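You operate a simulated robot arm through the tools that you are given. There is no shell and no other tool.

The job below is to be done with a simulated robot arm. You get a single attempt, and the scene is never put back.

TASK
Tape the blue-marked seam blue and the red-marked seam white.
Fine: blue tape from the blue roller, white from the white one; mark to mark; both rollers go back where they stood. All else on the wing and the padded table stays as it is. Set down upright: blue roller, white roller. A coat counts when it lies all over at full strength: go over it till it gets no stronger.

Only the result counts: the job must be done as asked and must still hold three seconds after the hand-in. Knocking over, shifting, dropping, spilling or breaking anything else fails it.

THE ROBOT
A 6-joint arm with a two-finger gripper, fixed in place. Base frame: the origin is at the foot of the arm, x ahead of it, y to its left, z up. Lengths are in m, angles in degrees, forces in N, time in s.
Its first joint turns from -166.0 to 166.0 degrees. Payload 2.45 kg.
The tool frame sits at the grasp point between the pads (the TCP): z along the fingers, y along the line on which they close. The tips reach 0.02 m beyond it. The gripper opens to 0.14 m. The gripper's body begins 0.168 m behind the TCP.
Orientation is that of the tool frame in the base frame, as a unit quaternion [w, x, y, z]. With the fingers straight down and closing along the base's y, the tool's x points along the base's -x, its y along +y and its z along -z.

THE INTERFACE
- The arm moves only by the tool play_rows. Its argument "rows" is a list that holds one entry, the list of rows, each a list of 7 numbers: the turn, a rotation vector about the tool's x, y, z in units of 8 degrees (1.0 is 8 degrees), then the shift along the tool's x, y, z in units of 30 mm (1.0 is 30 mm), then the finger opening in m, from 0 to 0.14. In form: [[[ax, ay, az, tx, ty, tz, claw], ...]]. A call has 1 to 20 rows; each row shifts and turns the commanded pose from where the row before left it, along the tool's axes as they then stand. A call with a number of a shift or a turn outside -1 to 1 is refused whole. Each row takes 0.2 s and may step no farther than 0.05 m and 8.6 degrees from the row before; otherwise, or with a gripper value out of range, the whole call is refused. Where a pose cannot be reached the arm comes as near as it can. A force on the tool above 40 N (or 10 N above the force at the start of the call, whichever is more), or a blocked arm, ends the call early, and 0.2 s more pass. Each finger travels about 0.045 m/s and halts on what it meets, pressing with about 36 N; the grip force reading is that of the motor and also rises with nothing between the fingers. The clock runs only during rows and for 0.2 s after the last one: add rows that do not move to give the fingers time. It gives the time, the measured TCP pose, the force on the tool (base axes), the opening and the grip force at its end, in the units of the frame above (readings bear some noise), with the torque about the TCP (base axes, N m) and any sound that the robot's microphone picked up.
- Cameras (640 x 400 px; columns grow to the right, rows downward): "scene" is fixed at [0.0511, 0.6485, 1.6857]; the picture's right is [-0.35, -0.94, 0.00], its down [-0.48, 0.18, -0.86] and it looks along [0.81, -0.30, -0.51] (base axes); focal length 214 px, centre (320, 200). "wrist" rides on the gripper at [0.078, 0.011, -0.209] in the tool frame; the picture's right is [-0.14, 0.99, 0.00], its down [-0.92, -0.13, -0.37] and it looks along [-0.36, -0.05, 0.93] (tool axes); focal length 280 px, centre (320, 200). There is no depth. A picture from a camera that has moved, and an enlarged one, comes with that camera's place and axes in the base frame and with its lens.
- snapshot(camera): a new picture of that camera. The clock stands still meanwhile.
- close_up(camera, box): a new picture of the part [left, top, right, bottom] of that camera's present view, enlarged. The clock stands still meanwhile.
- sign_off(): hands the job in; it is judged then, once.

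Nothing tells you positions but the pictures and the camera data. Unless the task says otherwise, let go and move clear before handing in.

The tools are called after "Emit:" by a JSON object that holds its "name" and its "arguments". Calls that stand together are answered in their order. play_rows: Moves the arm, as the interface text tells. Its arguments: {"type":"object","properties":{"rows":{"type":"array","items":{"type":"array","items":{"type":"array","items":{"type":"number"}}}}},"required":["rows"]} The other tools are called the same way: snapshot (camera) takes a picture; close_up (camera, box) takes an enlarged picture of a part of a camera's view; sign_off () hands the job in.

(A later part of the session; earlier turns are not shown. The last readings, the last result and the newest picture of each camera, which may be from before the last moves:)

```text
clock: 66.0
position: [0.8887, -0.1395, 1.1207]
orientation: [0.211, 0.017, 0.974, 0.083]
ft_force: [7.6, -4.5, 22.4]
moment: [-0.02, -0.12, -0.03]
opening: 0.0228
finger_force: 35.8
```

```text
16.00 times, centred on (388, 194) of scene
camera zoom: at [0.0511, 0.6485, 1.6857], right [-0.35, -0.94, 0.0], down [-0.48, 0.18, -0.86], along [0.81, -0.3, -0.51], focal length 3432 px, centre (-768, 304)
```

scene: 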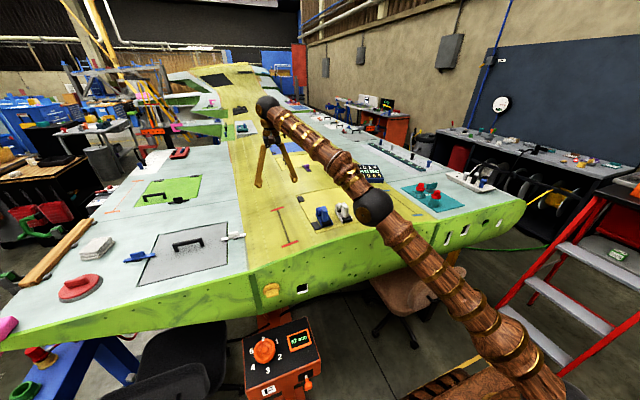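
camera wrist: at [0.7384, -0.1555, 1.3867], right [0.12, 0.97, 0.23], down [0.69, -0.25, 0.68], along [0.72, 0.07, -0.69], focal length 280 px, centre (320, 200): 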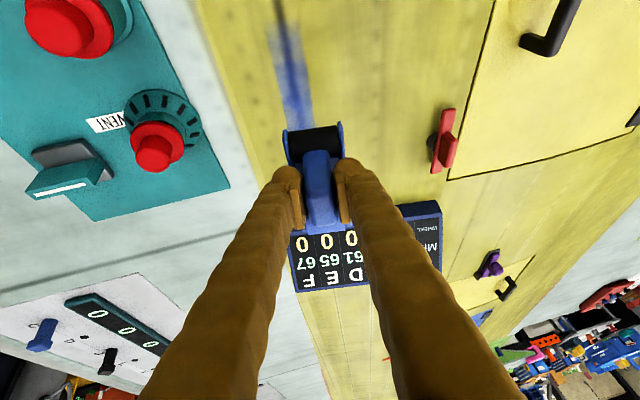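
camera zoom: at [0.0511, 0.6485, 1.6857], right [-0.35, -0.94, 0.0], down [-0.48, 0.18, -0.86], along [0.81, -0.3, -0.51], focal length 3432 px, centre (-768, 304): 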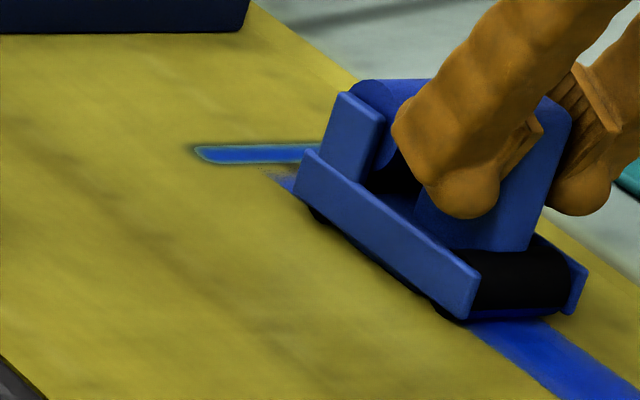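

Emit:
{"name": "play_rows", "arguments": {"rows": [[[0, 0, 0, -0.004, 0.0018, -0.009, 0.0], [0, 0, 0, 0.4557, 0, -0.207, 0.0], [0, 0, 0, 0.4557, 0, -0.207, 0.0], [0, 0, 0, 0.4557, 0, -0.207, 0.0], [0, 0, 0, 0.4557, 0, -0.207, 0.0], [0, 0, 0, 0, 0, 0, 0.0]]]}}

Emit:
{"name": "play_rows", "arguments": {"rows": [[[0, 0, 0, 0.4557, 0, -0.207, 0.0], [0, 0, 0, 0.4557, 0, -0.207, 0.0], [0, 0, 0, 0.4557, 0, -0.207, 0.0], [0, 0, 0, 0.4557, 0, -0.207, 0.0], [0, 0, 0, 0.243, 0, -0.11, 0.0], [0, 0, 0, 0, 0, 0, 0.0]]]}}

Emit:
{"name": "close_up", "arguments": {"camera": "scene", "box": [374, 180, 438, 220]}}

```text
clock: 67.4
position: [0.829, -0.1389, 1.1219]
orientation: [0.212, 0.018, 0.974, 0.085]
ft_force: [4.5, -0.7, 23.4]
moment: [0.07, -0.21, -0.02]
opening: 0.0229
finger_force: 36.0
```

```text
clock: 68.8
position: [0.7619, -0.1411, 1.1212]
orientation: [0.21, 0.017, 0.974, 0.085]
ft_force: [5.6, -2.5, 20.4]
moment: [-0.01, -0.29, -0.06]
opening: 0.0226
finger_force: 35.8
```

```text
10.00 times, centred on (406, 200) of scene
camera zoom: at [0.0511, 0.6485, 1.6857], right [-0.35, -0.94, 0.0], down [-0.48, 0.18, -0.86], along [0.81, -0.3, -0.51], focal length 2145 px, centre (-540, 200)
```

zoom: 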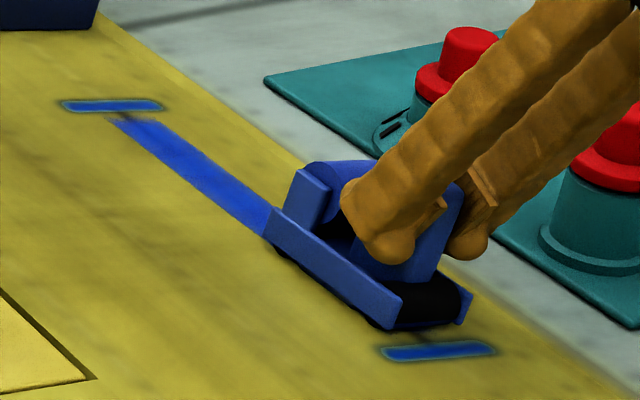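

The strip looks uniformly solid. I make one more near-end touch and a full forward pass to the far end, then lift and compare.

Emit:
{"name": "play_rows", "arguments": {"rows": [[[0, 0, 0, 0.4557, 0, -0.207, 0.0], [0, 0, 0, -0.4557, 0, 0.207, 0.0], [0, 0, 0, -0.4557, 0, 0.207, 0.0], [0, 0, 0, -0.4557, 0, 0.207, 0.0], [0, 0, 0, -0.4557, 0, 0.207, 0.0], [0, 0, 0, -0.4557, 0, 0.207, 0.0], [0, 0, 0, -0.4557, 0, 0.207, 0.0], [0, 0, 0, -0.4557, 0, 0.207, 0.0], [0, 0, 0, 0, 0, 0, 0.0]]]}}

Emit:
{"name": "play_rows", "arguments": {"rows": [[[0, 0, 0, -0.4557, 0, 0.207, 0.0], [0, 0, 0, -0.4557, 0, 0.207, 0.0], [0, 0, 0, -0.4557, 0, 0.207, 0.0], [0, 0, 0, -0.4557, 0, 0.207, 0.0], [0, 0, 0, 0, 0, 0, 0.0]]]}}

Emit:
{"name": "play_rows", "arguments": {"rows": [[[0, 0, 0, -0.2, 0.085, -0.45, 0.0], [0, 0, 0, -0.4, 0.17, -0.9, 0.0], [0, 0, 0, -0.4, 0.17, -0.9, 0.0], [0, 0, 0, -0.4, 0.17, -0.9, 0.0], [0, 0, 0, 0, 0, 0, 0.0]]]}}

Emit:
{"name": "close_up", "arguments": {"camera": "scene", "box": [376, 186, 400, 201]}}

Emit:
{"name": "close_up", "arguments": {"camera": "scene", "box": [404, 204, 428, 219]}}

Emit:
{"name": "close_up", "arguments": {"camera": "scene", "box": [388, 193, 416, 211]}}

```text
clock: 70.8
position: [0.8505, -0.1395, 1.1232]
orientation: [0.211, 0.018, 0.974, 0.085]
ft_force: [0.2, 0.4, -1.5]
moment: [-0.01, 0.06, -0.01]
opening: 0.0228
finger_force: 35.7
```

```text
clock: 72.0
position: [0.9105, -0.1392, 1.1199]
orientation: [0.211, 0.017, 0.974, 0.084]
ft_force: [0.7, 0.4, -2.5]
moment: [0.01, 0.07, 0.01]
opening: 0.0229
finger_force: 36.1
```

```text
clock: 73.2
position: [0.9116, -0.1387, 1.2263]
orientation: [0.211, 0.017, 0.974, 0.084]
ft_force: [-0.2, -1.2, -2.6]
moment: [0.02, 0.04, 0.02]
opening: 0.0228
finger_force: 35.6
```

```text
16.00 times, centred on (388, 194) of scene
camera zoom: at [0.0511, 0.6485, 1.6857], right [-0.35, -0.94, 0.0], down [-0.48, 0.18, -0.86], along [0.81, -0.3, -0.51], focal length 3432 px, centre (-768, 304)
```

zoom: 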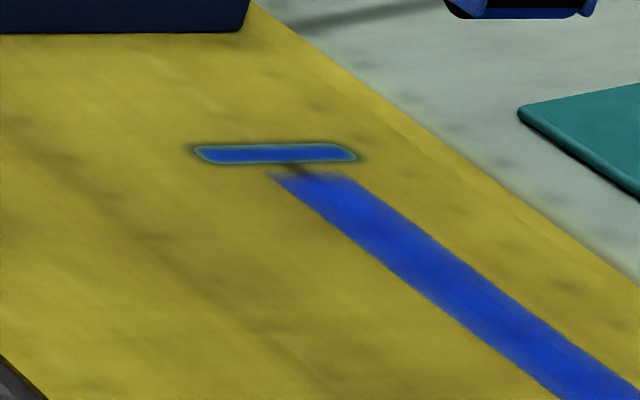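

```text
16.00 times, centred on (416, 212) of scene
camera zoom: at [0.0511, 0.6485, 1.6857], right [-0.35, -0.94, 0.0], down [-0.48, 0.18, -0.86], along [0.81, -0.3, -0.51], focal length 3432 px, centre (-1216, 16)
```

zoom: 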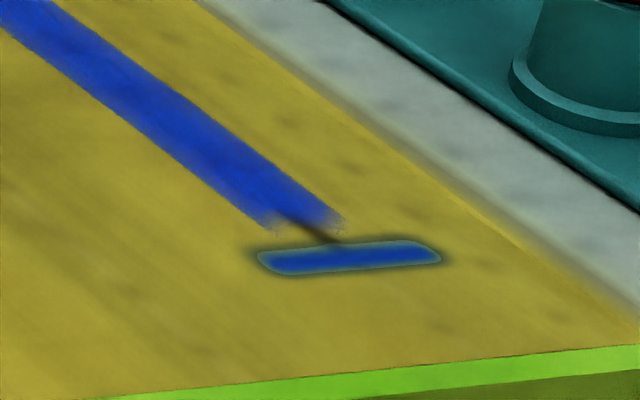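

```text
16.00 times, centred on (402, 202) of scene
camera zoom: at [0.0511, 0.6485, 1.6857], right [-0.35, -0.94, 0.0], down [-0.48, 0.18, -0.86], along [0.81, -0.3, -0.51], focal length 3432 px, centre (-992, 168)
```

zoom: 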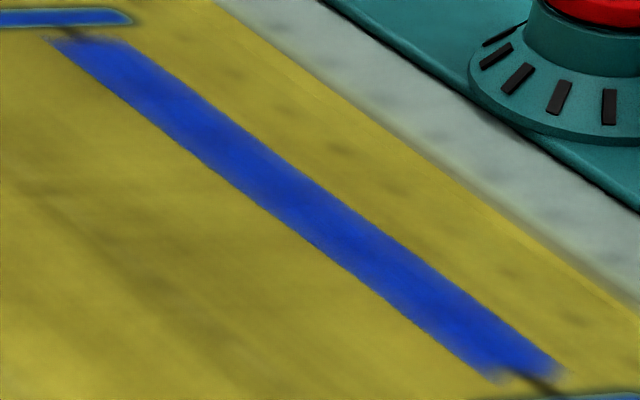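

The ends have not changed even after rolling over the marks, so the coat is bounded just inside them. I check uniformity from the wrist camera before taking blue back.

Emit:
{"name": "close_up", "arguments": {"camera": "wrist", "box": [220, 0, 420, 125]}}

Emit:
{"name": "close_up", "arguments": {"camera": "scene", "box": [396, 198, 412, 208]}}

```text
3.20 times, centred on (320, 62) of wrist
camera zoom: at [0.7527, -0.1554, 1.3841], right [0.12, 0.97, 0.23], down [0.69, -0.25, 0.68], along [0.72, 0.07, -0.69], focal length 897 px, centre (320, 640)
```

zoom: 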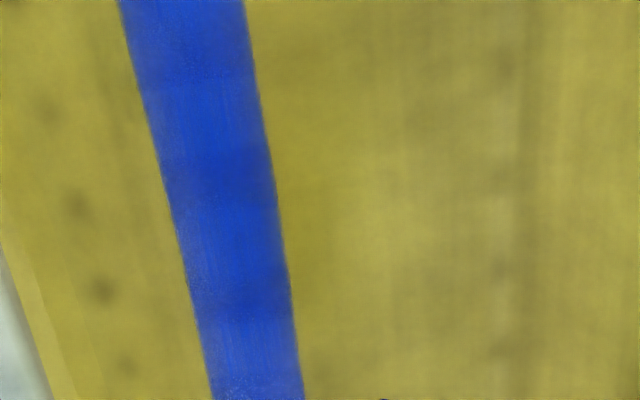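

```text
16.00 times, centred on (404, 203) of scene
camera zoom: at [0.0511, 0.6485, 1.6857], right [-0.35, -0.94, 0.0], down [-0.48, 0.18, -0.86], along [0.81, -0.3, -0.51], focal length 3432 px, centre (-1024, 152)
```

zoom: 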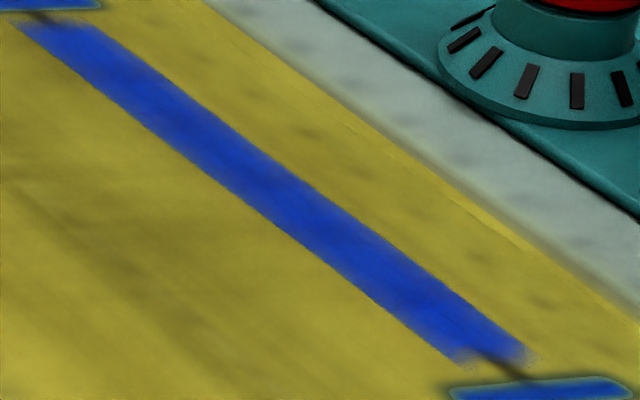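

The coat is uniform and stable. Before returning the roller, I check whether it shifted in the grip by comparing with the earlier view of the same wrist region.

Emit:
{"name": "close_up", "arguments": {"camera": "wrist", "box": [240, 80, 400, 180]}}

Emit:
{"name": "close_up", "arguments": {"camera": "wrist", "box": [240, 140, 400, 240]}}

Emit:
{"name": "snapshot", "arguments": {"camera": "scene"}}

```text
4.00 times, centred on (320, 130) of wrist
camera zoom: at [0.7527, -0.1554, 1.3841], right [0.12, 0.97, 0.23], down [0.69, -0.25, 0.68], along [0.72, 0.07, -0.69], focal length 1122 px, centre (320, 480)
```

zoom: 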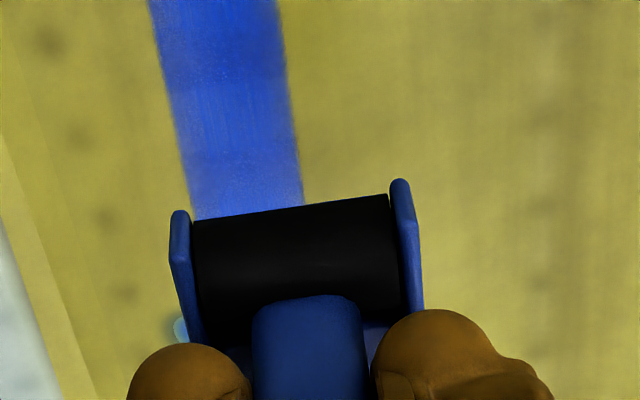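

```text
4.00 times, centred on (320, 190) of wrist
camera zoom: at [0.7527, -0.1554, 1.3841], right [0.12, 0.97, 0.23], down [0.69, -0.25, 0.68], along [0.72, 0.07, -0.69], focal length 1122 px, centre (320, 240)
```

zoom: 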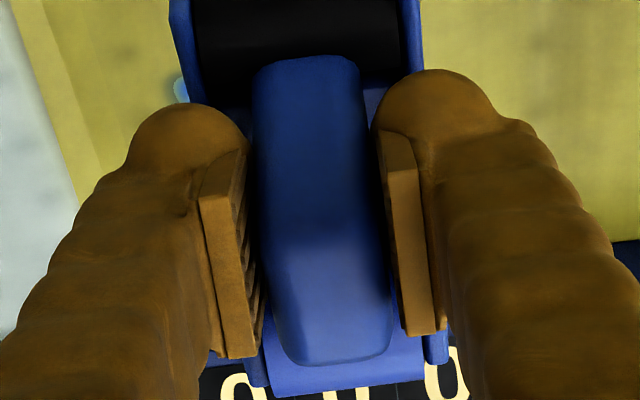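

```text
taken
```

scene: 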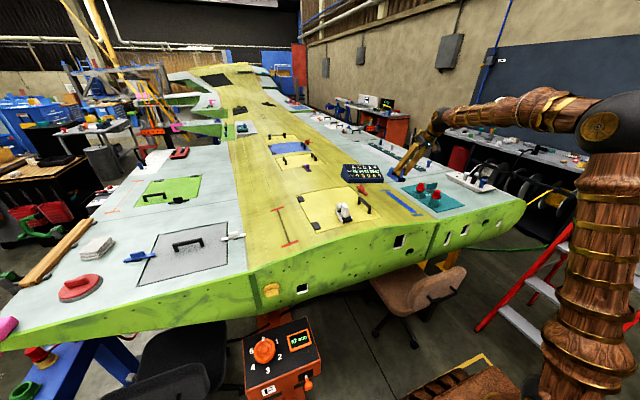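

The roller only slid about 4 mm up in the grip with roughly 1° of pitch. I lift higher, restore its original orientation, and carry it back above its spot, passing well over the white roller.

Emit:
{"name": "play_rows", "arguments": {"rows": [[[0, 0, 0, -0.408, 0.171, -0.898, 0.0], [0, 0, 0, -0.408, 0.171, -0.898, 0.0], [0, 0, 0, -0.408, 0.171, -0.898, 0.0], [0.874, 0, -0.129, 0, 0, 0, 0.0], [0.874, 0, -0.129, 0, 0, 0, 0.0], [0, 0, 0, 0, 0, 0, 0.0]]]}}

Emit:
{"name": "play_rows", "arguments": {"rows": [[[0, 0, 0, 0.303, 0.966, -0.181, 0.0], [0, 0, 0, 0.303, 0.966, -0.181, 0.0], [0, 0, 0, 0.303, 0.966, -0.181, 0.0], [0, 0, 0, 0.303, 0.966, -0.181, 0.0], [0, 0, 0, 0.303, 0.966, -0.181, 0.0], [0, 0, 0, 0.303, 0.966, -0.181, 0.0], [0, 0, 0, 0.303, 0.966, -0.181, 0.0], [0, 0, 0, 0.303, 0.966, -0.181, 0.0], [0, 0, 0, 0.303, 0.966, -0.181, 0.0], [0, 0, 0, 0.303, 0.966, -0.181, 0.0], [0, 0, 0, 0.303, 0.966, -0.181, 0.0], [0, 0, 0, 0.303, 0.966, -0.181, 0.0], [0, 0, 0, 0.303, 0.966, -0.181, 0.0], [0, 0, 0, 0.303, 0.966, -0.181, 0.0], [0, 0, 0, 0.303, 0.966, -0.181, 0.0], [0, 0, 0, 0.303, 0.966, -0.181, 0.0], [0, 0, 0, 0.303, 0.966, -0.181, 0.0], [0, 0, 0, 0, 0, 0, 0.0], [0, 0, 0, 0, 0, 0, 0.0]]]}}

Emit:
{"name": "snapshot", "arguments": {"camera": "wrist"}}

```text
clock: 74.6
position: [0.9096, -0.139, 1.3152]
orientation: [0.209, 0.026, 0.977, -0.04]
ft_force: [0.0, 0.0, -2.2]
moment: [0.02, 0.08, 0.0]
opening: 0.0228
finger_force: 36.3
```

```text
clock: 78.6
position: [0.7649, 0.3644, 1.3046]
orientation: [0.209, 0.026, 0.977, -0.038]
ft_force: [0.2, -0.7, -2.2]
moment: [0.01, 0.06, 0.02]
opening: 0.0231
finger_force: 36.1
```

```text
taken
camera wrist: at [0.6094, 0.397, 1.462], right [0.19, 0.98, -0.01], down [0.68, -0.13, 0.72], along [0.71, -0.14, -0.69], focal length 280 px, centre (320, 200)
```

wrist: 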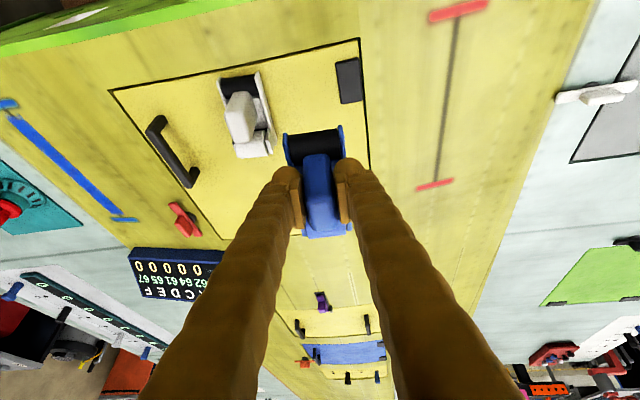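

The orientation matches the original. I compensate the small pitch and descend to just above the surface at the original spot, then check the gap to the black latch pad.

Emit:
{"name": "play_rows", "arguments": {"rows": [[[0, -0.12, 0, 0, 0, 0, 0.0], [0, 0, 0, 0.348, 0.061, 0.81, 0.0], [0, 0, 0, 0.348, 0.061, 0.81, 0.0], [0, 0, 0, 0.348, 0.061, 0.81, 0.0], [0, 0, 0, 0.348, 0.061, 0.81, 0.0], [0, 0, 0, 0.348, 0.061, 0.81, 0.0], [0, 0, 0, 0, 0, 0, 0.0], [0, 0, 0, 0, 0, 0, 0.0]]]}}

Emit:
{"name": "close_up", "arguments": {"camera": "wrist", "box": [220, 90, 420, 215]}}

Emit:
{"name": "close_up", "arguments": {"camera": "scene", "box": [304, 195, 352, 225]}}

```text
clock: 80.4
position: [0.7685, 0.3629, 1.1723]
orientation: [0.216, 0.026, 0.975, -0.039]
ft_force: [-0.7, -0.8, -1.6]
moment: [-0.03, 0.1, 0.04]
opening: 0.0229
finger_force: 36.0
```

```text
3.20 times, centred on (320, 152) of wrist
camera zoom: at [0.6113, 0.3962, 1.3271], right [0.19, 0.98, -0.01], down [0.67, -0.13, 0.73], along [0.72, -0.14, -0.68], focal length 897 px, centre (320, 352)
```

zoom: 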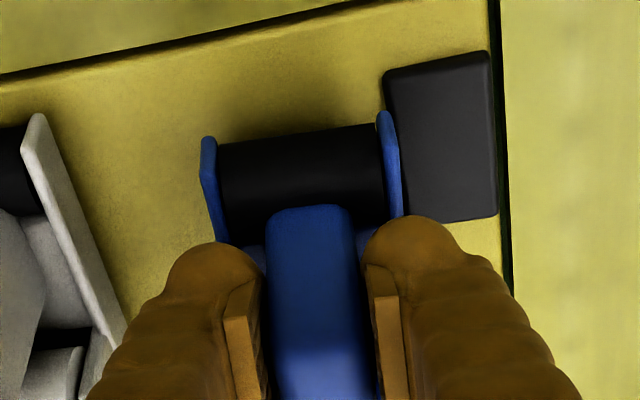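

```text
13.33 times, centred on (328, 210) of scene
camera zoom: at [0.0511, 0.6485, 1.6857], right [-0.35, -0.94, 0.0], down [-0.48, 0.18, -0.86], along [0.81, -0.3, -0.51], focal length 2860 px, centre (213, 67)
```

zoom: 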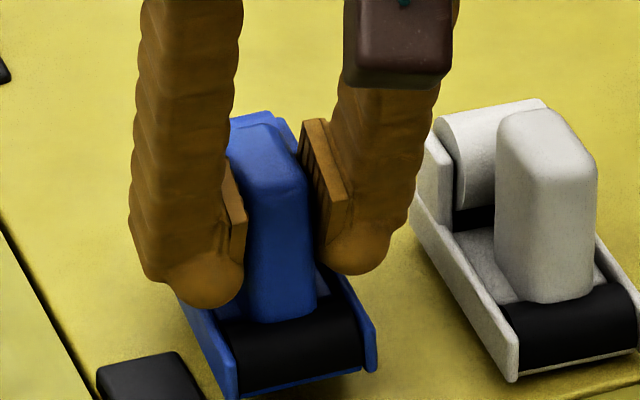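

It is hovering about 10 mm above its spot. I step down gently to contact.

Emit:
{"name": "play_rows", "arguments": {"rows": [[[0, 0, 0, 0.095, 0.015, 0.212, 0.0], [0, 0, 0, 0, 0, 0, 0.0]]]}}

Emit:
{"name": "play_rows", "arguments": {"rows": [[[0, 0, 0, 0.0272, 0.0042, 0.0606, 0.0], [0, 0, 0, 0, 0, 0, 0.0]]]}}

Emit:
{"name": "play_rows", "arguments": {"rows": [[[0, 0, 0, 0.0136, 0.0021, 0.0303, 0.0], [0, 0, 0, 0, 0, 0, 0.0]]]}}

```text
clock: 81.0
position: [0.7696, 0.3646, 1.1651]
orientation: [0.216, 0.026, 0.975, -0.039]
ft_force: [0.1, 0.4, -2.2]
moment: [0.01, 0.02, 0.01]
opening: 0.0229
finger_force: 36.2
```

```text
clock: 81.6
position: [0.7708, 0.3636, 1.1638]
orientation: [0.215, 0.025, 0.975, -0.04]
ft_force: [-0.2, 0.1, -2.5]
moment: [0.0, 0.09, -0.02]
opening: 0.0227
finger_force: 35.8
```

```text
clock: 82.2
position: [0.7697, 0.3645, 1.1632]
orientation: [0.216, 0.025, 0.975, -0.038]
ft_force: [-0.7, -0.2, -2.0]
moment: [-0.06, 0.05, 0.0]
opening: 0.0228
finger_force: 36.0
```

Emit:
{"name": "play_rows", "arguments": {"rows": [[[0, 0, 0, 0.059, 0.0, 0.01, 0.0], [0, 0, 0, 0, 0, 0, 0.0]]]}}

Emit:
{"name": "play_rows", "arguments": {"rows": [[[0, 0, 0, 0.0136, 0.0021, 0.0303, 0.0], [0, 0, 0, 0, 0, 0, 0.0]]]}}

Emit:
{"name": "play_rows", "arguments": {"rows": [[[0, 0, 0, 0.0136, 0.0021, 0.0303, 0.0], [0, 0, 0, 0, 0, 0, 0.0]]]}}

```text
clock: 82.8
position: [0.7654, 0.3644, 1.162]
orientation: [0.217, 0.025, 0.975, -0.039]
ft_force: [-0.5, 0.5, -2.2]
moment: [-0.01, 0.08, 0.05]
opening: 0.0228
finger_force: 35.6
```

```text
clock: 83.4
position: [0.7665, 0.3651, 1.1605]
orientation: [0.217, 0.025, 0.975, -0.038]
ft_force: [0.6, 0.2, 6.4]
moment: [-0.24, 0.3, 0.03]
opening: 0.0228
finger_force: 36.3
```

```text
clock: 84.0
position: [0.7674, 0.364, 1.1613]
orientation: [0.217, 0.026, 0.975, -0.039]
ft_force: [-0.9, 9.5, 20.2]
moment: [0.15, 0.74, -0.22]
opening: 0.0226
finger_force: 35.7
```

The roller is in contact. I ease off most of the pressure so it is released gently, then open the fingers.

Emit:
{"name": "play_rows", "arguments": {"rows": [[[0, 0, 0, -0.0105, -0.0016, -0.0235, 0.0], [0, 0, 0, 0, 0, 0, 0.0]]]}}

Emit:
{"name": "close_up", "arguments": {"camera": "wrist", "box": [220, 90, 420, 215]}}

```text
clock: 84.6
position: [0.7681, 0.365, 1.1601]
orientation: [0.218, 0.026, 0.975, -0.039]
ft_force: [1.4, 7.9, 19.8]
moment: [0.14, 0.51, -0.15]
opening: 0.0231
finger_force: 36.3
```

```text
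3.20 times, centred on (320, 152) of wrist
camera zoom: at [0.6092, 0.3967, 1.3151], right [0.19, 0.98, -0.01], down [0.67, -0.13, 0.73], along [0.72, -0.14, -0.68], focal length 897 px, centre (320, 352)
```

zoom: 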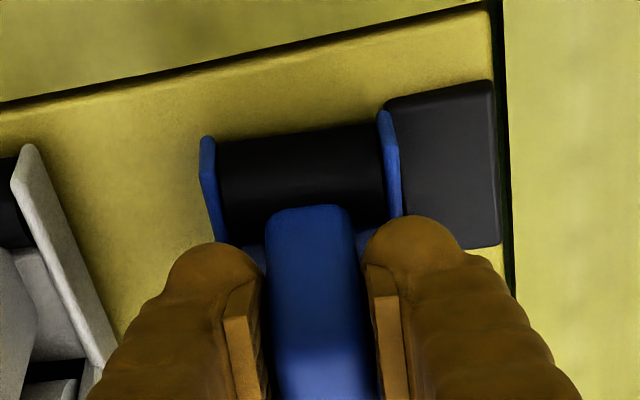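

The position matches the original picture. I ease a little more and release.

Emit:
{"name": "play_rows", "arguments": {"rows": [[[0, 0, 0, -0.0105, -0.0016, -0.0235, 0.0], [0, 0, 0, 0, 0, 0, 0.0]]]}}

Emit:
{"name": "play_rows", "arguments": {"rows": [[[0, 0, 0, 0, 0, 0, 0.028], [0, 0, 0, 0, 0, 0, 0.04], [0, 0, 0, 0, 0, 0, 0.055], [0, 0, 0, 0, 0, 0, 0.07], [0, 0, 0, 0, 0, 0, 0.07], [0, 0, 0, 0, 0, 0, 0.07]]]}}

Emit:
{"name": "close_up", "arguments": {"camera": "wrist", "box": [220, 90, 420, 215]}}

Emit:
{"name": "close_up", "arguments": {"camera": "scene", "box": [304, 195, 352, 225]}}

```text
clock: 85.2
position: [0.7682, 0.3641, 1.1603]
orientation: [0.217, 0.026, 0.975, -0.04]
ft_force: [5.1, -1.1, 12.6]
moment: [-0.07, -0.29, -0.01]
opening: 0.0229
finger_force: 35.4
```

```text
clock: 86.6
position: [0.7673, 0.3649, 1.1605]
orientation: [0.217, 0.026, 0.975, -0.039]
ft_force: [-0.4, 0.0, -0.1]
moment: [0.02, 0.0, 0.01]
opening: 0.0703
finger_force: 0.1
```

```text
3.20 times, centred on (320, 152) of wrist
camera zoom: at [0.609, 0.3973, 1.3153], right [0.19, 0.98, -0.01], down [0.67, -0.13, 0.73], along [0.72, -0.14, -0.68], focal length 897 px, centre (320, 352)
```

zoom: 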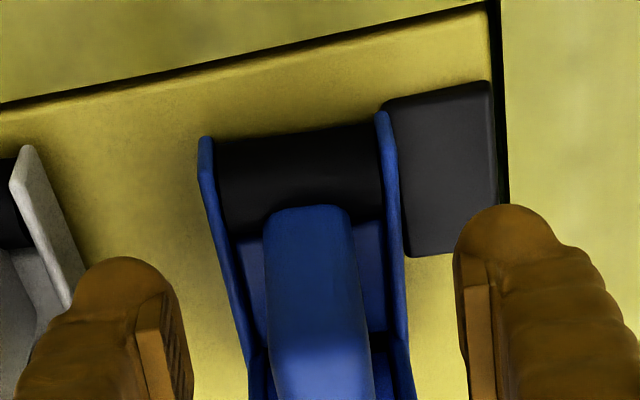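

```text
13.33 times, centred on (328, 210) of scene
camera zoom: at [0.0511, 0.6485, 1.6857], right [-0.35, -0.94, 0.0], down [-0.48, 0.18, -0.86], along [0.81, -0.3, -0.51], focal length 2860 px, centre (213, 67)
```

zoom: 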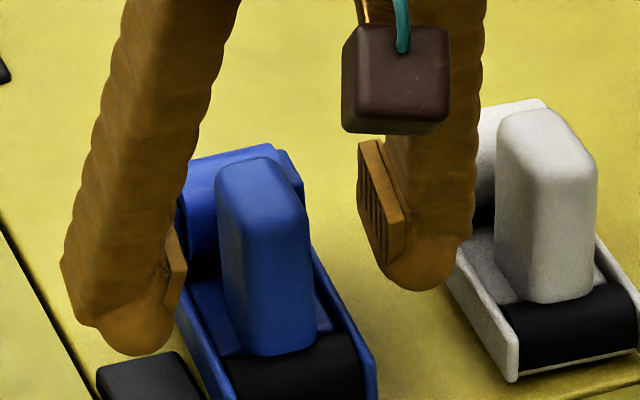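

Blue stands back in place, matching the original view. I raise the gripper clear, shift over the white roller, and align with its smaller roll.

Emit:
{"name": "play_rows", "arguments": {"rows": [[[0, 0, 0, -0.41, -0.063, -0.91, 0.07], [0, 0, 0, -0.41, -0.063, -0.91, 0.07], [0, 0, 0, -0.41, -0.063, -0.91, 0.07], [-0.33, 0, 0.15, 0, 0, 0, 0.07], [0, 0, 0, 0.025, -0.828, 0, 0.07], [0, 0, 0, 0.025, -0.828, 0, 0.07], [0, 0, 0, 0.025, -0.828, 0, 0.07], [0, 0, 0, 0.025, -0.828, 0, 0.07], [0, 0, 0, 0, 0, 0, 0.07], [0, 0, 0, 0, 0, 0, 0.07]]]}}

Emit:
{"name": "close_up", "arguments": {"camera": "wrist", "box": [220, 60, 420, 185]}}

Emit:
{"name": "close_up", "arguments": {"camera": "scene", "box": [300, 175, 380, 225]}}

```text
clock: 88.8
position: [0.7587, 0.2645, 1.2514]
orientation: [0.217, 0.031, 0.975, -0.014]
ft_force: [0.4, -0.6, 0.2]
moment: [-0.01, -0.01, -0.01]
opening: 0.0703
finger_force: 0.0
```

```text
3.20 times, centred on (320, 122) of wrist
camera zoom: at [0.5999, 0.29, 1.4072], right [0.19, 0.98, 0.04], down [0.67, -0.16, 0.73], along [0.72, -0.11, -0.69], focal length 897 px, centre (320, 448)
```

zoom: 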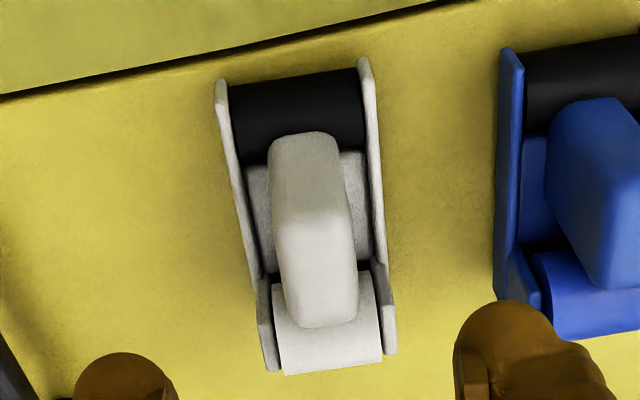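

```text
8.00 times, centred on (340, 200) of scene
camera zoom: at [0.0511, 0.6485, 1.6857], right [-0.35, -0.94, 0.0], down [-0.48, 0.18, -0.86], along [0.81, -0.3, -0.51], focal length 1716 px, centre (160, 200)
```

zoom: 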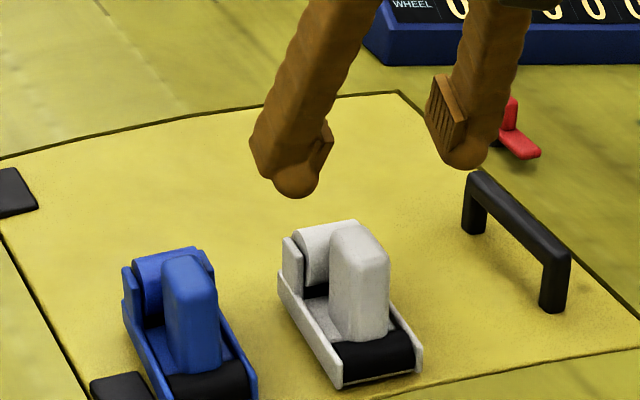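

The white handle is centred near (0.757, 0.268). I make a small correction and descend over it.

Emit:
{"name": "play_rows", "arguments": {"rows": [[[0, 0, 0, 0.4, 0.08, 0.83, 0.07], [0, 0, 0, 0.4, 0.075, 0.83, 0.07], [0, 0, 0, 0, 0, 0, 0.07], [0, 0, 0, 0, 0, 0, 0.07]]]}}

Emit:
{"name": "close_up", "arguments": {"camera": "wrist", "box": [220, 120, 420, 245]}}

Emit:
{"name": "close_up", "arguments": {"camera": "scene", "box": [300, 175, 380, 225]}}

```text
clock: 89.8
position: [0.7564, 0.2679, 1.1964]
orientation: [0.218, 0.031, 0.975, -0.014]
ft_force: [-0.6, -0.4, -0.5]
moment: [-0.01, 0.02, 0.0]
opening: 0.0702
finger_force: 0.1
```

```text
3.20 times, centred on (320, 182) of wrist
camera zoom: at [0.5984, 0.2932, 1.3515], right [0.19, 0.98, 0.04], down [0.67, -0.16, 0.73], along [0.72, -0.11, -0.69], focal length 897 px, centre (320, 256)
```

zoom: 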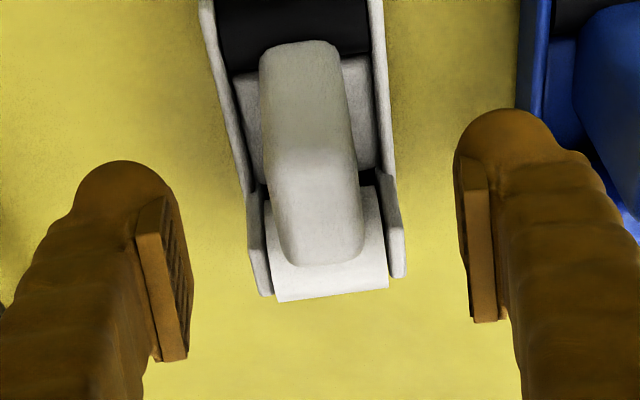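

```text
8.00 times, centred on (340, 200) of scene
camera zoom: at [0.0511, 0.6485, 1.6857], right [-0.35, -0.94, 0.0], down [-0.48, 0.18, -0.86], along [0.81, -0.3, -0.51], focal length 1716 px, centre (160, 200)
```

zoom: 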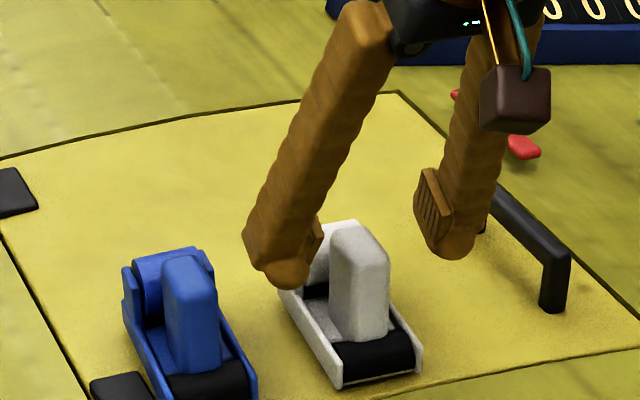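

Aligned, with good clearances on both sides. I do the final descent and close on the white handle.

Emit:
{"name": "play_rows", "arguments": {"rows": [[[0, 0, 0, 0.31, 0.015, 0.95, 0.07], [0, 0, 0, 0, 0, 0, 0.07], [0, 0, 0, 0, 0, 0, 0.03], [0, 0, 0, 0, 0, 0, 0.01], [0, 0, 0, 0, 0, 0, 0.0], [0, 0, 0, 0, 0, 0, 0.0], [0, 0, 0, 0, 0, 0, 0.0], [0, 0, 0, 0, 0, 0, 0.0], [0, 0, 0, 0, 0, 0, 0.0]]]}}

Emit:
{"name": "close_up", "arguments": {"camera": "wrist", "box": [220, 90, 420, 215]}}

Emit:
{"name": "close_up", "arguments": {"camera": "scene", "box": [304, 195, 352, 225]}}

```text
clock: 91.8
position: [0.7596, 0.2689, 1.1667]
orientation: [0.218, 0.031, 0.975, -0.014]
ft_force: [-1.0, 0.0, 1.1]
moment: [0.03, -0.02, -0.04]
opening: 0.0229
finger_force: 36.3
```

```text
3.20 times, centred on (320, 152) of wrist
camera zoom: at [0.6014, 0.2937, 1.3224], right [0.19, 0.98, 0.04], down [0.67, -0.16, 0.73], along [0.72, -0.11, -0.68], focal length 897 px, centre (320, 352)
```

zoom: 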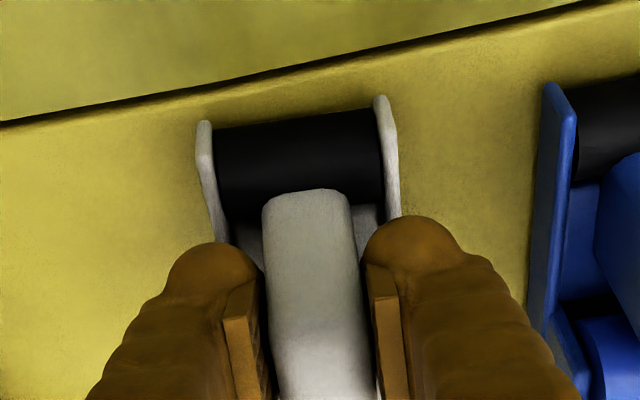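

```text
13.33 times, centred on (328, 210) of scene
camera zoom: at [0.0511, 0.6485, 1.6857], right [-0.35, -0.94, 0.0], down [-0.48, 0.18, -0.86], along [0.81, -0.3, -0.51], focal length 2860 px, centre (213, 67)
```

zoom: 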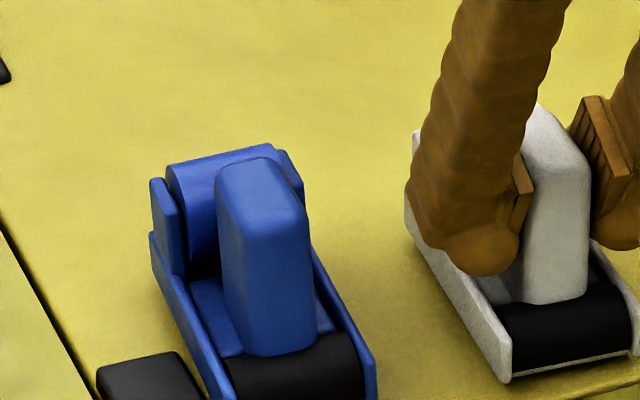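

White is gripped cleanly with negligible side load; its resting TCP is (0.760, 0.269, 1.167). I lift it straight up and rotate it to match the red seam slope.

Emit:
{"name": "play_rows", "arguments": {"rows": [[[0, 0, 0, -0.183, -0.006, -0.393, 0.0], [0, 0, 0, -0.366, -0.012, -0.785, 0.0], [0, 0, 0, -0.366, -0.012, -0.785, 0.0], [0, 0, 0, -0.366, -0.012, -0.785, 0.0], [0, 0, 0, -0.366, -0.012, -0.785, 0.0], [0, 0, 0, -0.183, -0.006, -0.393, 0.0], [0.328, 0, -0.408, 0, 0, 0, 0.0], [0.328, 0, -0.408, 0, 0, 0, 0.0], [0, 0, 0, 0, 0, 0, 0.0], [0, 0, 0, 0, 0, 0, 0.0]]]}}

Emit:
{"name": "snapshot", "arguments": {"camera": "wrist"}}

```text
clock: 94.0
position: [0.7589, 0.2701, 1.2955]
orientation: [0.215, -0.015, 0.974, -0.071]
ft_force: [0.0, -0.2, -1.9]
moment: [0.02, 0.03, 0.0]
opening: 0.0226
finger_force: 36.3
```

```text
taken
camera wrist: at [0.6008, 0.3043, 1.4495], right [0.13, 0.99, -0.09], down [0.68, -0.02, 0.73], along [0.72, -0.15, -0.67], focal length 280 px, centre (320, 200)
```

wrist: 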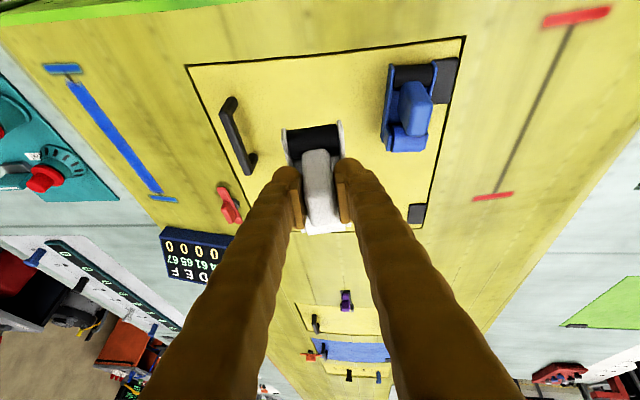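

The orientation is right for the red seam. I carry white over to the middle of that seam, passing above blue, and lower it to just above the surface.

Emit:
{"name": "play_rows", "arguments": {"rows": [[[0, 0, 0, -0.3, 0.901, -0.006, 0.0], [0, 0, 0, -0.3, 0.901, -0.006, 0.0], [0, 0, 0, -0.3, 0.901, -0.006, 0.0], [0, 0, 0, -0.3, 0.901, -0.006, 0.0], [0, 0, 0, -0.3, 0.901, -0.006, 0.0], [0, 0, 0, -0.3, 0.901, -0.006, 0.0], [0, 0, 0, -0.3, 0.901, -0.006, 0.0], [0, 0, 0, -0.3, 0.901, -0.006, 0.0], [0, 0, 0, -0.3, 0.901, -0.006, 0.0], [0, 0, 0, -0.3, 0.901, -0.006, 0.0], [0, 0, 0, 0.361, 0.126, 0.778, 0.0], [0, 0, 0, 0.361, 0.126, 0.778, 0.0], [0, 0, 0, 0.361, 0.126, 0.778, 0.0], [0, 0, 0, 0.361, 0.126, 0.778, 0.0], [0, 0, 0, 0.361, 0.126, 0.778, 0.0], [0, 0, 0, 0, 0, 0, 0.0], [0, 0, 0, 0, 0, 0, 0.0]]]}}

Emit:
{"name": "close_up", "arguments": {"camera": "wrist", "box": [240, 80, 400, 180]}}

Emit:
{"name": "close_up", "arguments": {"camera": "scene", "box": [255, 190, 319, 230]}}

```text
clock: 97.6
position: [0.8424, 0.5409, 1.1663]
orientation: [0.215, -0.015, 0.974, -0.072]
ft_force: [0.4, -1.0, -1.8]
moment: [0.01, 0.02, -0.01]
opening: 0.0231
finger_force: 35.6
```

```text
4.00 times, centred on (320, 130) of wrist
camera zoom: at [0.6831, 0.5758, 1.3199], right [0.13, 0.99, -0.09], down [0.68, -0.02, 0.73], along [0.72, -0.15, -0.67], focal length 1122 px, centre (320, 480)
```

zoom: 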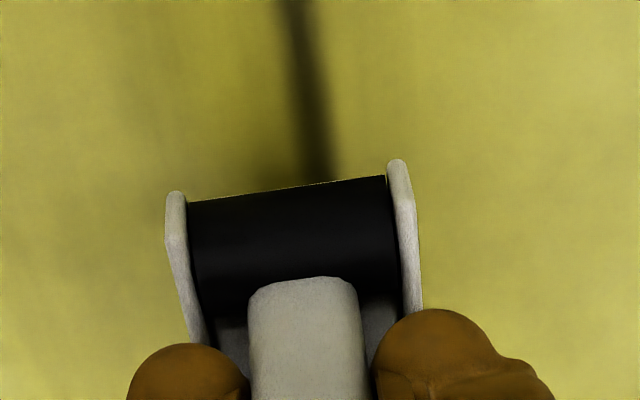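

```text
10.00 times, centred on (287, 210) of scene
camera zoom: at [0.0511, 0.6485, 1.6857], right [-0.35, -0.94, 0.0], down [-0.48, 0.18, -0.86], along [0.81, -0.3, -0.51], focal length 2145 px, centre (650, 100)
```

zoom: 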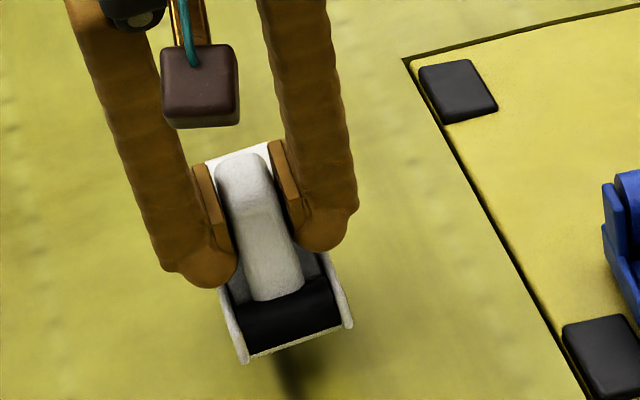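

The wheel is about 3 mm short in y of the seam line. I correct that, lower to just above the expected contact, then step down.

Emit:
{"name": "play_rows", "arguments": {"rows": [[[0, 0, 0, 0.244, 0.186, 0.526, 0.0], [0, 0, 0, 0, 0, 0, 0.0], [0, 0, 0, 0, 0, 0, 0.0]]]}}

Emit:
{"name": "play_rows", "arguments": {"rows": [[[0, 0, 0, 0.0209, 0.0073, 0.0449, 0.0], [0, 0, 0, 0, 0, 0, 0.0]]]}}

Emit:
{"name": "play_rows", "arguments": {"rows": [[[0, 0, 0, 0.0209, 0.0073, 0.0449, 0.0], [0, 0, 0, 0, 0, 0, 0.0]]]}}

Emit:
{"name": "play_rows", "arguments": {"rows": [[[0, 0, 0, 0.0209, 0.0073, 0.0449, 0.0], [0, 0, 0, 0, 0, 0, 0.0]]]}}

```text
clock: 98.4
position: [0.8421, 0.5455, 1.1492]
orientation: [0.214, -0.016, 0.974, -0.071]
ft_force: [0.1, 0.2, -1.8]
moment: [0.02, 0.04, 0.01]
opening: 0.0228
finger_force: 36.2
```

```text
clock: 99.0
position: [0.8411, 0.5454, 1.1467]
orientation: [0.215, -0.015, 0.974, -0.071]
ft_force: [0.7, 0.3, -0.8]
moment: [0.03, 0.03, 0.01]
opening: 0.0228
finger_force: 35.7
```

```text
clock: 99.6
position: [0.841, 0.545, 1.1447]
orientation: [0.215, -0.015, 0.974, -0.072]
ft_force: [0.0, 0.4, -2.3]
moment: [0.05, 0.02, -0.01]
opening: 0.023
finger_force: 35.8
```

```text
clock: 100.2
position: [0.8415, 0.5457, 1.1438]
orientation: [0.215, -0.015, 0.974, -0.071]
ft_force: [-0.2, -0.5, -1.8]
moment: [-0.03, 0.05, 0.0]
opening: 0.0227
finger_force: 36.0
```

Emit:
{"name": "play_rows", "arguments": {"rows": [[[0, 0, 0, 0.0209, 0.0073, 0.0449, 0.0], [0, 0, 0, 0, 0, 0, 0.0]]]}}

Emit:
{"name": "play_rows", "arguments": {"rows": [[[0, 0, 0, 0.0139, 0.0049, 0.03, 0.0], [0, 0, 0, 0, 0, 0, 0.0]]]}}

Emit:
{"name": "play_rows", "arguments": {"rows": [[[0, 0, 0, 0.0139, 0.0049, 0.03, 0.0], [0, 0, 0, 0, 0, 0, 0.0]]]}}

Emit:
{"name": "close_up", "arguments": {"camera": "wrist", "box": [240, 80, 400, 180]}}

```text
clock: 100.8
position: [0.8417, 0.5453, 1.1428]
orientation: [0.215, -0.015, 0.974, -0.071]
ft_force: [0.3, -0.3, -1.4]
moment: [0.03, 0.02, 0.01]
opening: 0.0226
finger_force: 36.2
```

```text
clock: 101.4
position: [0.8417, 0.5454, 1.141]
orientation: [0.215, -0.015, 0.974, -0.071]
ft_force: [-0.2, -1.1, -1.4]
moment: [0.01, 0.04, -0.02]
opening: 0.0229
finger_force: 35.8
```

```text
clock: 102.0
position: [0.8414, 0.545, 1.1407]
orientation: [0.214, -0.016, 0.974, -0.07]
ft_force: [-0.2, 0.3, -2.4]
moment: [0.03, 0.05, 0.0]
opening: 0.0229
finger_force: 36.2
```

```text
4.00 times, centred on (320, 130) of wrist
camera zoom: at [0.6822, 0.5798, 1.2943], right [0.13, 0.99, -0.09], down [0.68, -0.02, 0.73], along [0.72, -0.15, -0.67], focal length 1122 px, centre (320, 480)
```

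zoom: 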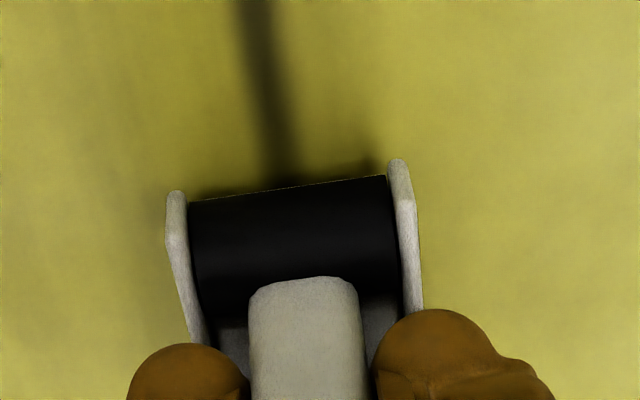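

The seam line meets the wheel centre. I continue down in sub-millimetre steps.

Emit:
{"name": "play_rows", "arguments": {"rows": [[[0, 0, 0, 0.0139, 0.0049, 0.03, 0.0], [0, 0, 0, 0, 0, 0, 0.0]]]}}

Emit:
{"name": "play_rows", "arguments": {"rows": [[[0, 0, 0, 0.0139, 0.0049, 0.03, 0.0], [0, 0, 0, 0, 0, 0, 0.0]]]}}

Emit:
{"name": "play_rows", "arguments": {"rows": [[[0, 0, 0, 0.0139, 0.0049, 0.03, 0.0], [0, 0, 0, 0, 0, 0, 0.0]]]}}

```text
clock: 102.6
position: [0.84, 0.5445, 1.1394]
orientation: [0.215, -0.015, 0.974, -0.071]
ft_force: [1.2, -0.2, -2.3]
moment: [0.01, 0.04, 0.02]
opening: 0.0228
finger_force: 35.8
```

```text
clock: 103.2
position: [0.8411, 0.5447, 1.1383]
orientation: [0.214, -0.015, 0.974, -0.071]
ft_force: [0.1, -0.8, -1.6]
moment: [0.05, 0.06, 0.0]
opening: 0.0228
finger_force: 36.0
```

```text
clock: 103.8
position: [0.8412, 0.5443, 1.1381]
orientation: [0.216, -0.015, 0.974, -0.071]
ft_force: [0.7, -0.2, 2.4]
moment: [-0.12, -0.32, 0.08]
opening: 0.0229
finger_force: 36.3
```

Contact is at the rear wheel on its -y edge. I adjust roll by -0.7° and pitch the front down by 0.6°, then press slightly.

Emit:
{"name": "play_rows", "arguments": {"rows": [[[0.079, -0.08, -0.037, 0, 0, 0, 0.0], [0, 0, 0, 0, 0, 0, 0.0]]]}}

Emit:
{"name": "play_rows", "arguments": {"rows": [[[0, 0, 0, 0.0139, 0.0049, 0.03, 0.0], [0, 0, 0, 0, 0, 0, 0.0]]]}}

```text
clock: 104.4
position: [0.8414, 0.5457, 1.1369]
orientation: [0.221, -0.016, 0.972, -0.077]
ft_force: [-2.3, 3.6, 6.5]
moment: [0.09, 0.49, -0.14]
opening: 0.0227
finger_force: 36.4
```

```text
clock: 105.0
position: [0.8403, 0.5452, 1.1382]
orientation: [0.221, -0.017, 0.972, -0.078]
ft_force: [-2.3, 0.9, 20.2]
moment: [-0.04, 0.49, -0.06]
opening: 0.0227
finger_force: 36.1
```

Balanced at about 22 N. I ease slightly and begin rolling toward the far mark, checking force and the print.

Emit:
{"name": "play_rows", "arguments": {"rows": [[[0, 0, 0, -0.0043, -0.0016, -0.009, 0.0], [0, 0, 0, -0.451, 0.0015, 0.216, 0.0], [0, 0, 0, -0.451, 0.0015, 0.216, 0.0], [0, 0, 0, -0.451, 0.0015, 0.216, 0.0], [0, 0, 0, 0, 0, 0, 0.0]]]}}

Emit:
{"name": "close_up", "arguments": {"camera": "wrist", "box": [220, 30, 420, 155]}}

Emit:
{"name": "close_up", "arguments": {"camera": "scene", "box": [262, 195, 326, 235]}}

```text
clock: 106.2
position: [0.8881, 0.5429, 1.1374]
orientation: [0.22, -0.017, 0.972, -0.077]
ft_force: [-5.5, 1.4, 13.8]
moment: [-0.05, -0.16, 0.02]
opening: 0.0228
finger_force: 36.6
```

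```text
3.20 times, centred on (320, 92) of wrist
camera zoom: at [0.7264, 0.5809, 1.2886], right [0.13, 0.99, -0.1], down [0.67, -0.01, 0.74], along [0.73, -0.16, -0.67], focal length 897 px, centre (320, 544)
```

zoom: 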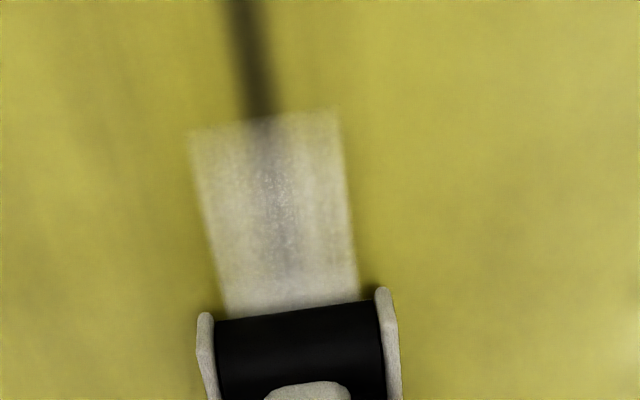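

```text
10.00 times, centred on (294, 215) of scene
camera zoom: at [0.0511, 0.6485, 1.6857], right [-0.35, -0.94, 0.0], down [-0.48, 0.18, -0.86], along [0.81, -0.3, -0.51], focal length 2145 px, centre (580, 50)
```

zoom: 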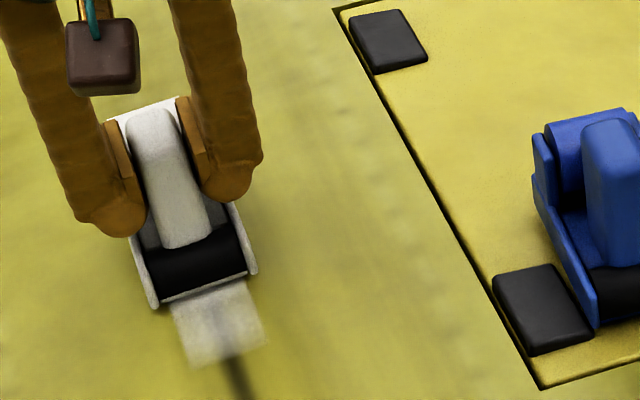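

White tape is going on, centred on the seam. I continue to the far end.

Emit:
{"name": "play_rows", "arguments": {"rows": [[[0, 0, 0, -0.451, 0.0015, 0.216, 0.0], [0, 0, 0, -0.451, 0.0015, 0.216, 0.0], [0, 0, 0, -0.451, 0.0015, 0.216, 0.0], [0, 0, 0, 0, 0, 0, 0.0]]]}}

Emit:
{"name": "play_rows", "arguments": {"rows": [[[0, 0, 0, 0.451, -0.0015, -0.216, 0.0], [0, 0, 0, 0.451, -0.0015, -0.216, 0.0], [0, 0, 0, 0.451, -0.0015, -0.216, 0.0], [0, 0, 0, 0, 0, 0, 0.0]]]}}

```text
clock: 107.2
position: [0.9323, 0.5449, 1.1378]
orientation: [0.22, -0.017, 0.972, -0.077]
ft_force: [-4.8, 0.7, 16.5]
moment: [-0.03, 0.15, -0.05]
opening: 0.0228
finger_force: 35.8
```

```text
clock: 108.2
position: [0.8879, 0.5461, 1.136]
orientation: [0.221, -0.017, 0.972, -0.077]
ft_force: [5.3, 5.2, 13.7]
moment: [0.06, -0.25, 0.1]
opening: 0.0229
finger_force: 36.2
```

The force is steady at 14–17 N. I roll back along the whole seam to the near mark.

Emit:
{"name": "play_rows", "arguments": {"rows": [[[0, 0, 0, 0.451, -0.0015, -0.216, 0.0], [0, 0, 0, 0.451, -0.0015, -0.216, 0.0], [0, 0, 0, 0.451, -0.0015, -0.216, 0.0], [0, 0, 0, 0.451, -0.0015, -0.216, 0.0], [0, 0, 0, 0.451, -0.0015, -0.216, 0.0], [0, 0, 0, 0, 0, 0, 0.0]]]}}

Emit:
{"name": "play_rows", "arguments": {"rows": [[[0, 0, 0, 0.451, -0.0015, -0.216, 0.0], [0, 0, 0, 0.451, -0.0015, -0.216, 0.0], [0, 0, 0, 0, 0, 0, 0.0]]]}}

Emit:
{"name": "close_up", "arguments": {"camera": "wrist", "box": [220, 20, 420, 145]}}

Emit:
{"name": "close_up", "arguments": {"camera": "scene", "box": [262, 205, 326, 245]}}

```text
clock: 109.6
position: [0.8126, 0.5464, 1.1364]
orientation: [0.22, -0.017, 0.972, -0.077]
ft_force: [3.6, 3.9, 15.0]
moment: [-0.03, -0.19, 0.05]
opening: 0.023
finger_force: 35.8
```

```text
clock: 110.4
position: [0.7813, 0.5463, 1.1358]
orientation: [0.22, -0.016, 0.972, -0.078]
ft_force: [4.3, 3.1, 24.5]
moment: [-0.01, -0.12, 0.06]
opening: 0.0225
finger_force: 36.3
```

```text
3.20 times, centred on (320, 82) of wrist
camera zoom: at [0.6202, 0.5814, 1.288], right [0.13, 0.99, -0.1], down [0.67, -0.01, 0.74], along [0.73, -0.16, -0.66], focal length 897 px, centre (320, 576)
```

zoom: 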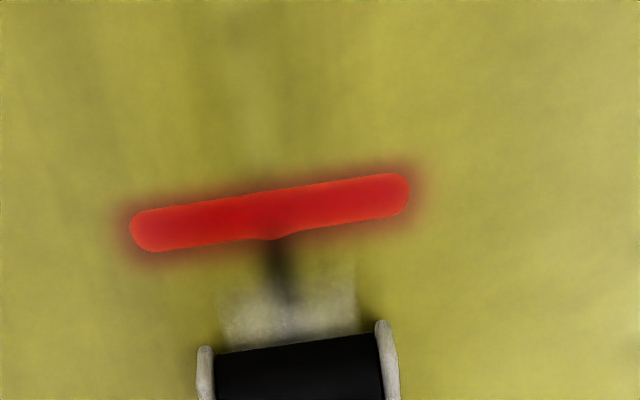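

```text
10.00 times, centred on (294, 225) of scene
camera zoom: at [0.0511, 0.6485, 1.6857], right [-0.35, -0.94, 0.0], down [-0.48, 0.18, -0.86], along [0.81, -0.3, -0.51], focal length 2145 px, centre (580, -50)
```

zoom: 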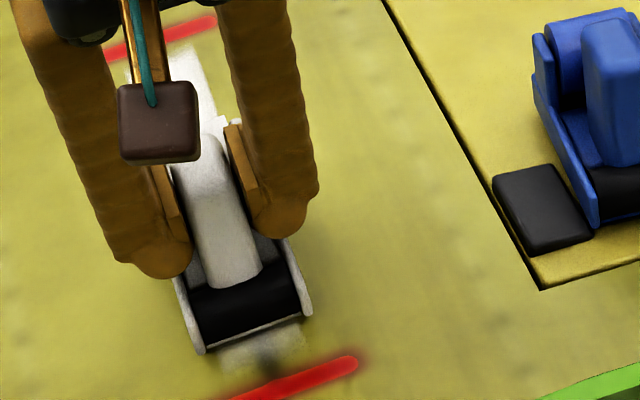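

The coat nears the near mark. I ease a touch, go on to TCP x≈0.75, and then roll forward along the full length again.

Emit:
{"name": "play_rows", "arguments": {"rows": [[[0, 0, 0, -0.0043, -0.0016, -0.009, 0.0], [0, 0, 0, 0.451, -0.0015, -0.216, 0.0], [0, 0, 0, 0.451, -0.0015, -0.216, 0.0], [0, 0, 0, 0, 0, 0, 0.0]]]}}

Emit:
{"name": "play_rows", "arguments": {"rows": [[[0, 0, 0, -0.451, 0.0015, 0.216, 0.0], [0, 0, 0, -0.451, 0.0015, 0.216, 0.0], [0, 0, 0, -0.451, 0.0015, 0.216, 0.0], [0, 0, 0, -0.451, 0.0015, 0.216, 0.0], [0, 0, 0, 0, 0, 0, 0.0]]]}}

Emit:
{"name": "close_up", "arguments": {"camera": "wrist", "box": [220, 0, 420, 125]}}

```text
clock: 111.4
position: [0.7502, 0.5454, 1.1371]
orientation: [0.22, -0.017, 0.972, -0.077]
ft_force: [6.3, 3.3, 16.6]
moment: [-0.02, 0.04, 0.04]
opening: 0.0227
finger_force: 35.6
```

```text
clock: 112.6
position: [0.8109, 0.5447, 1.1355]
orientation: [0.222, -0.016, 0.972, -0.077]
ft_force: [-6.8, 6.4, 22.5]
moment: [0.01, -0.08, 0.01]
opening: 0.023
finger_force: 36.0
```

```text
3.20 times, centred on (320, 62) of wrist
camera zoom: at [0.6494, 0.5806, 1.2878], right [0.13, 0.99, -0.1], down [0.67, -0.01, 0.74], along [0.73, -0.16, -0.66], focal length 897 px, centre (320, 640)
```

zoom: 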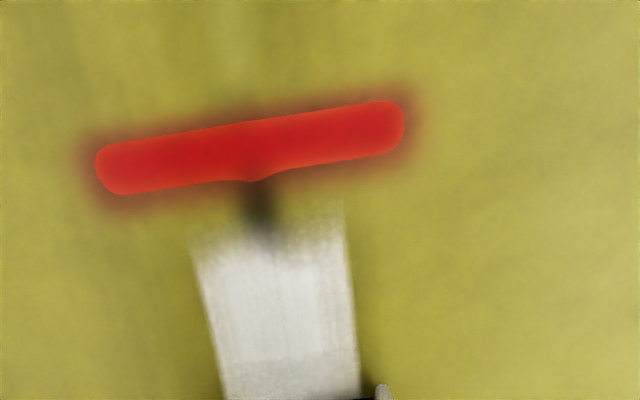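

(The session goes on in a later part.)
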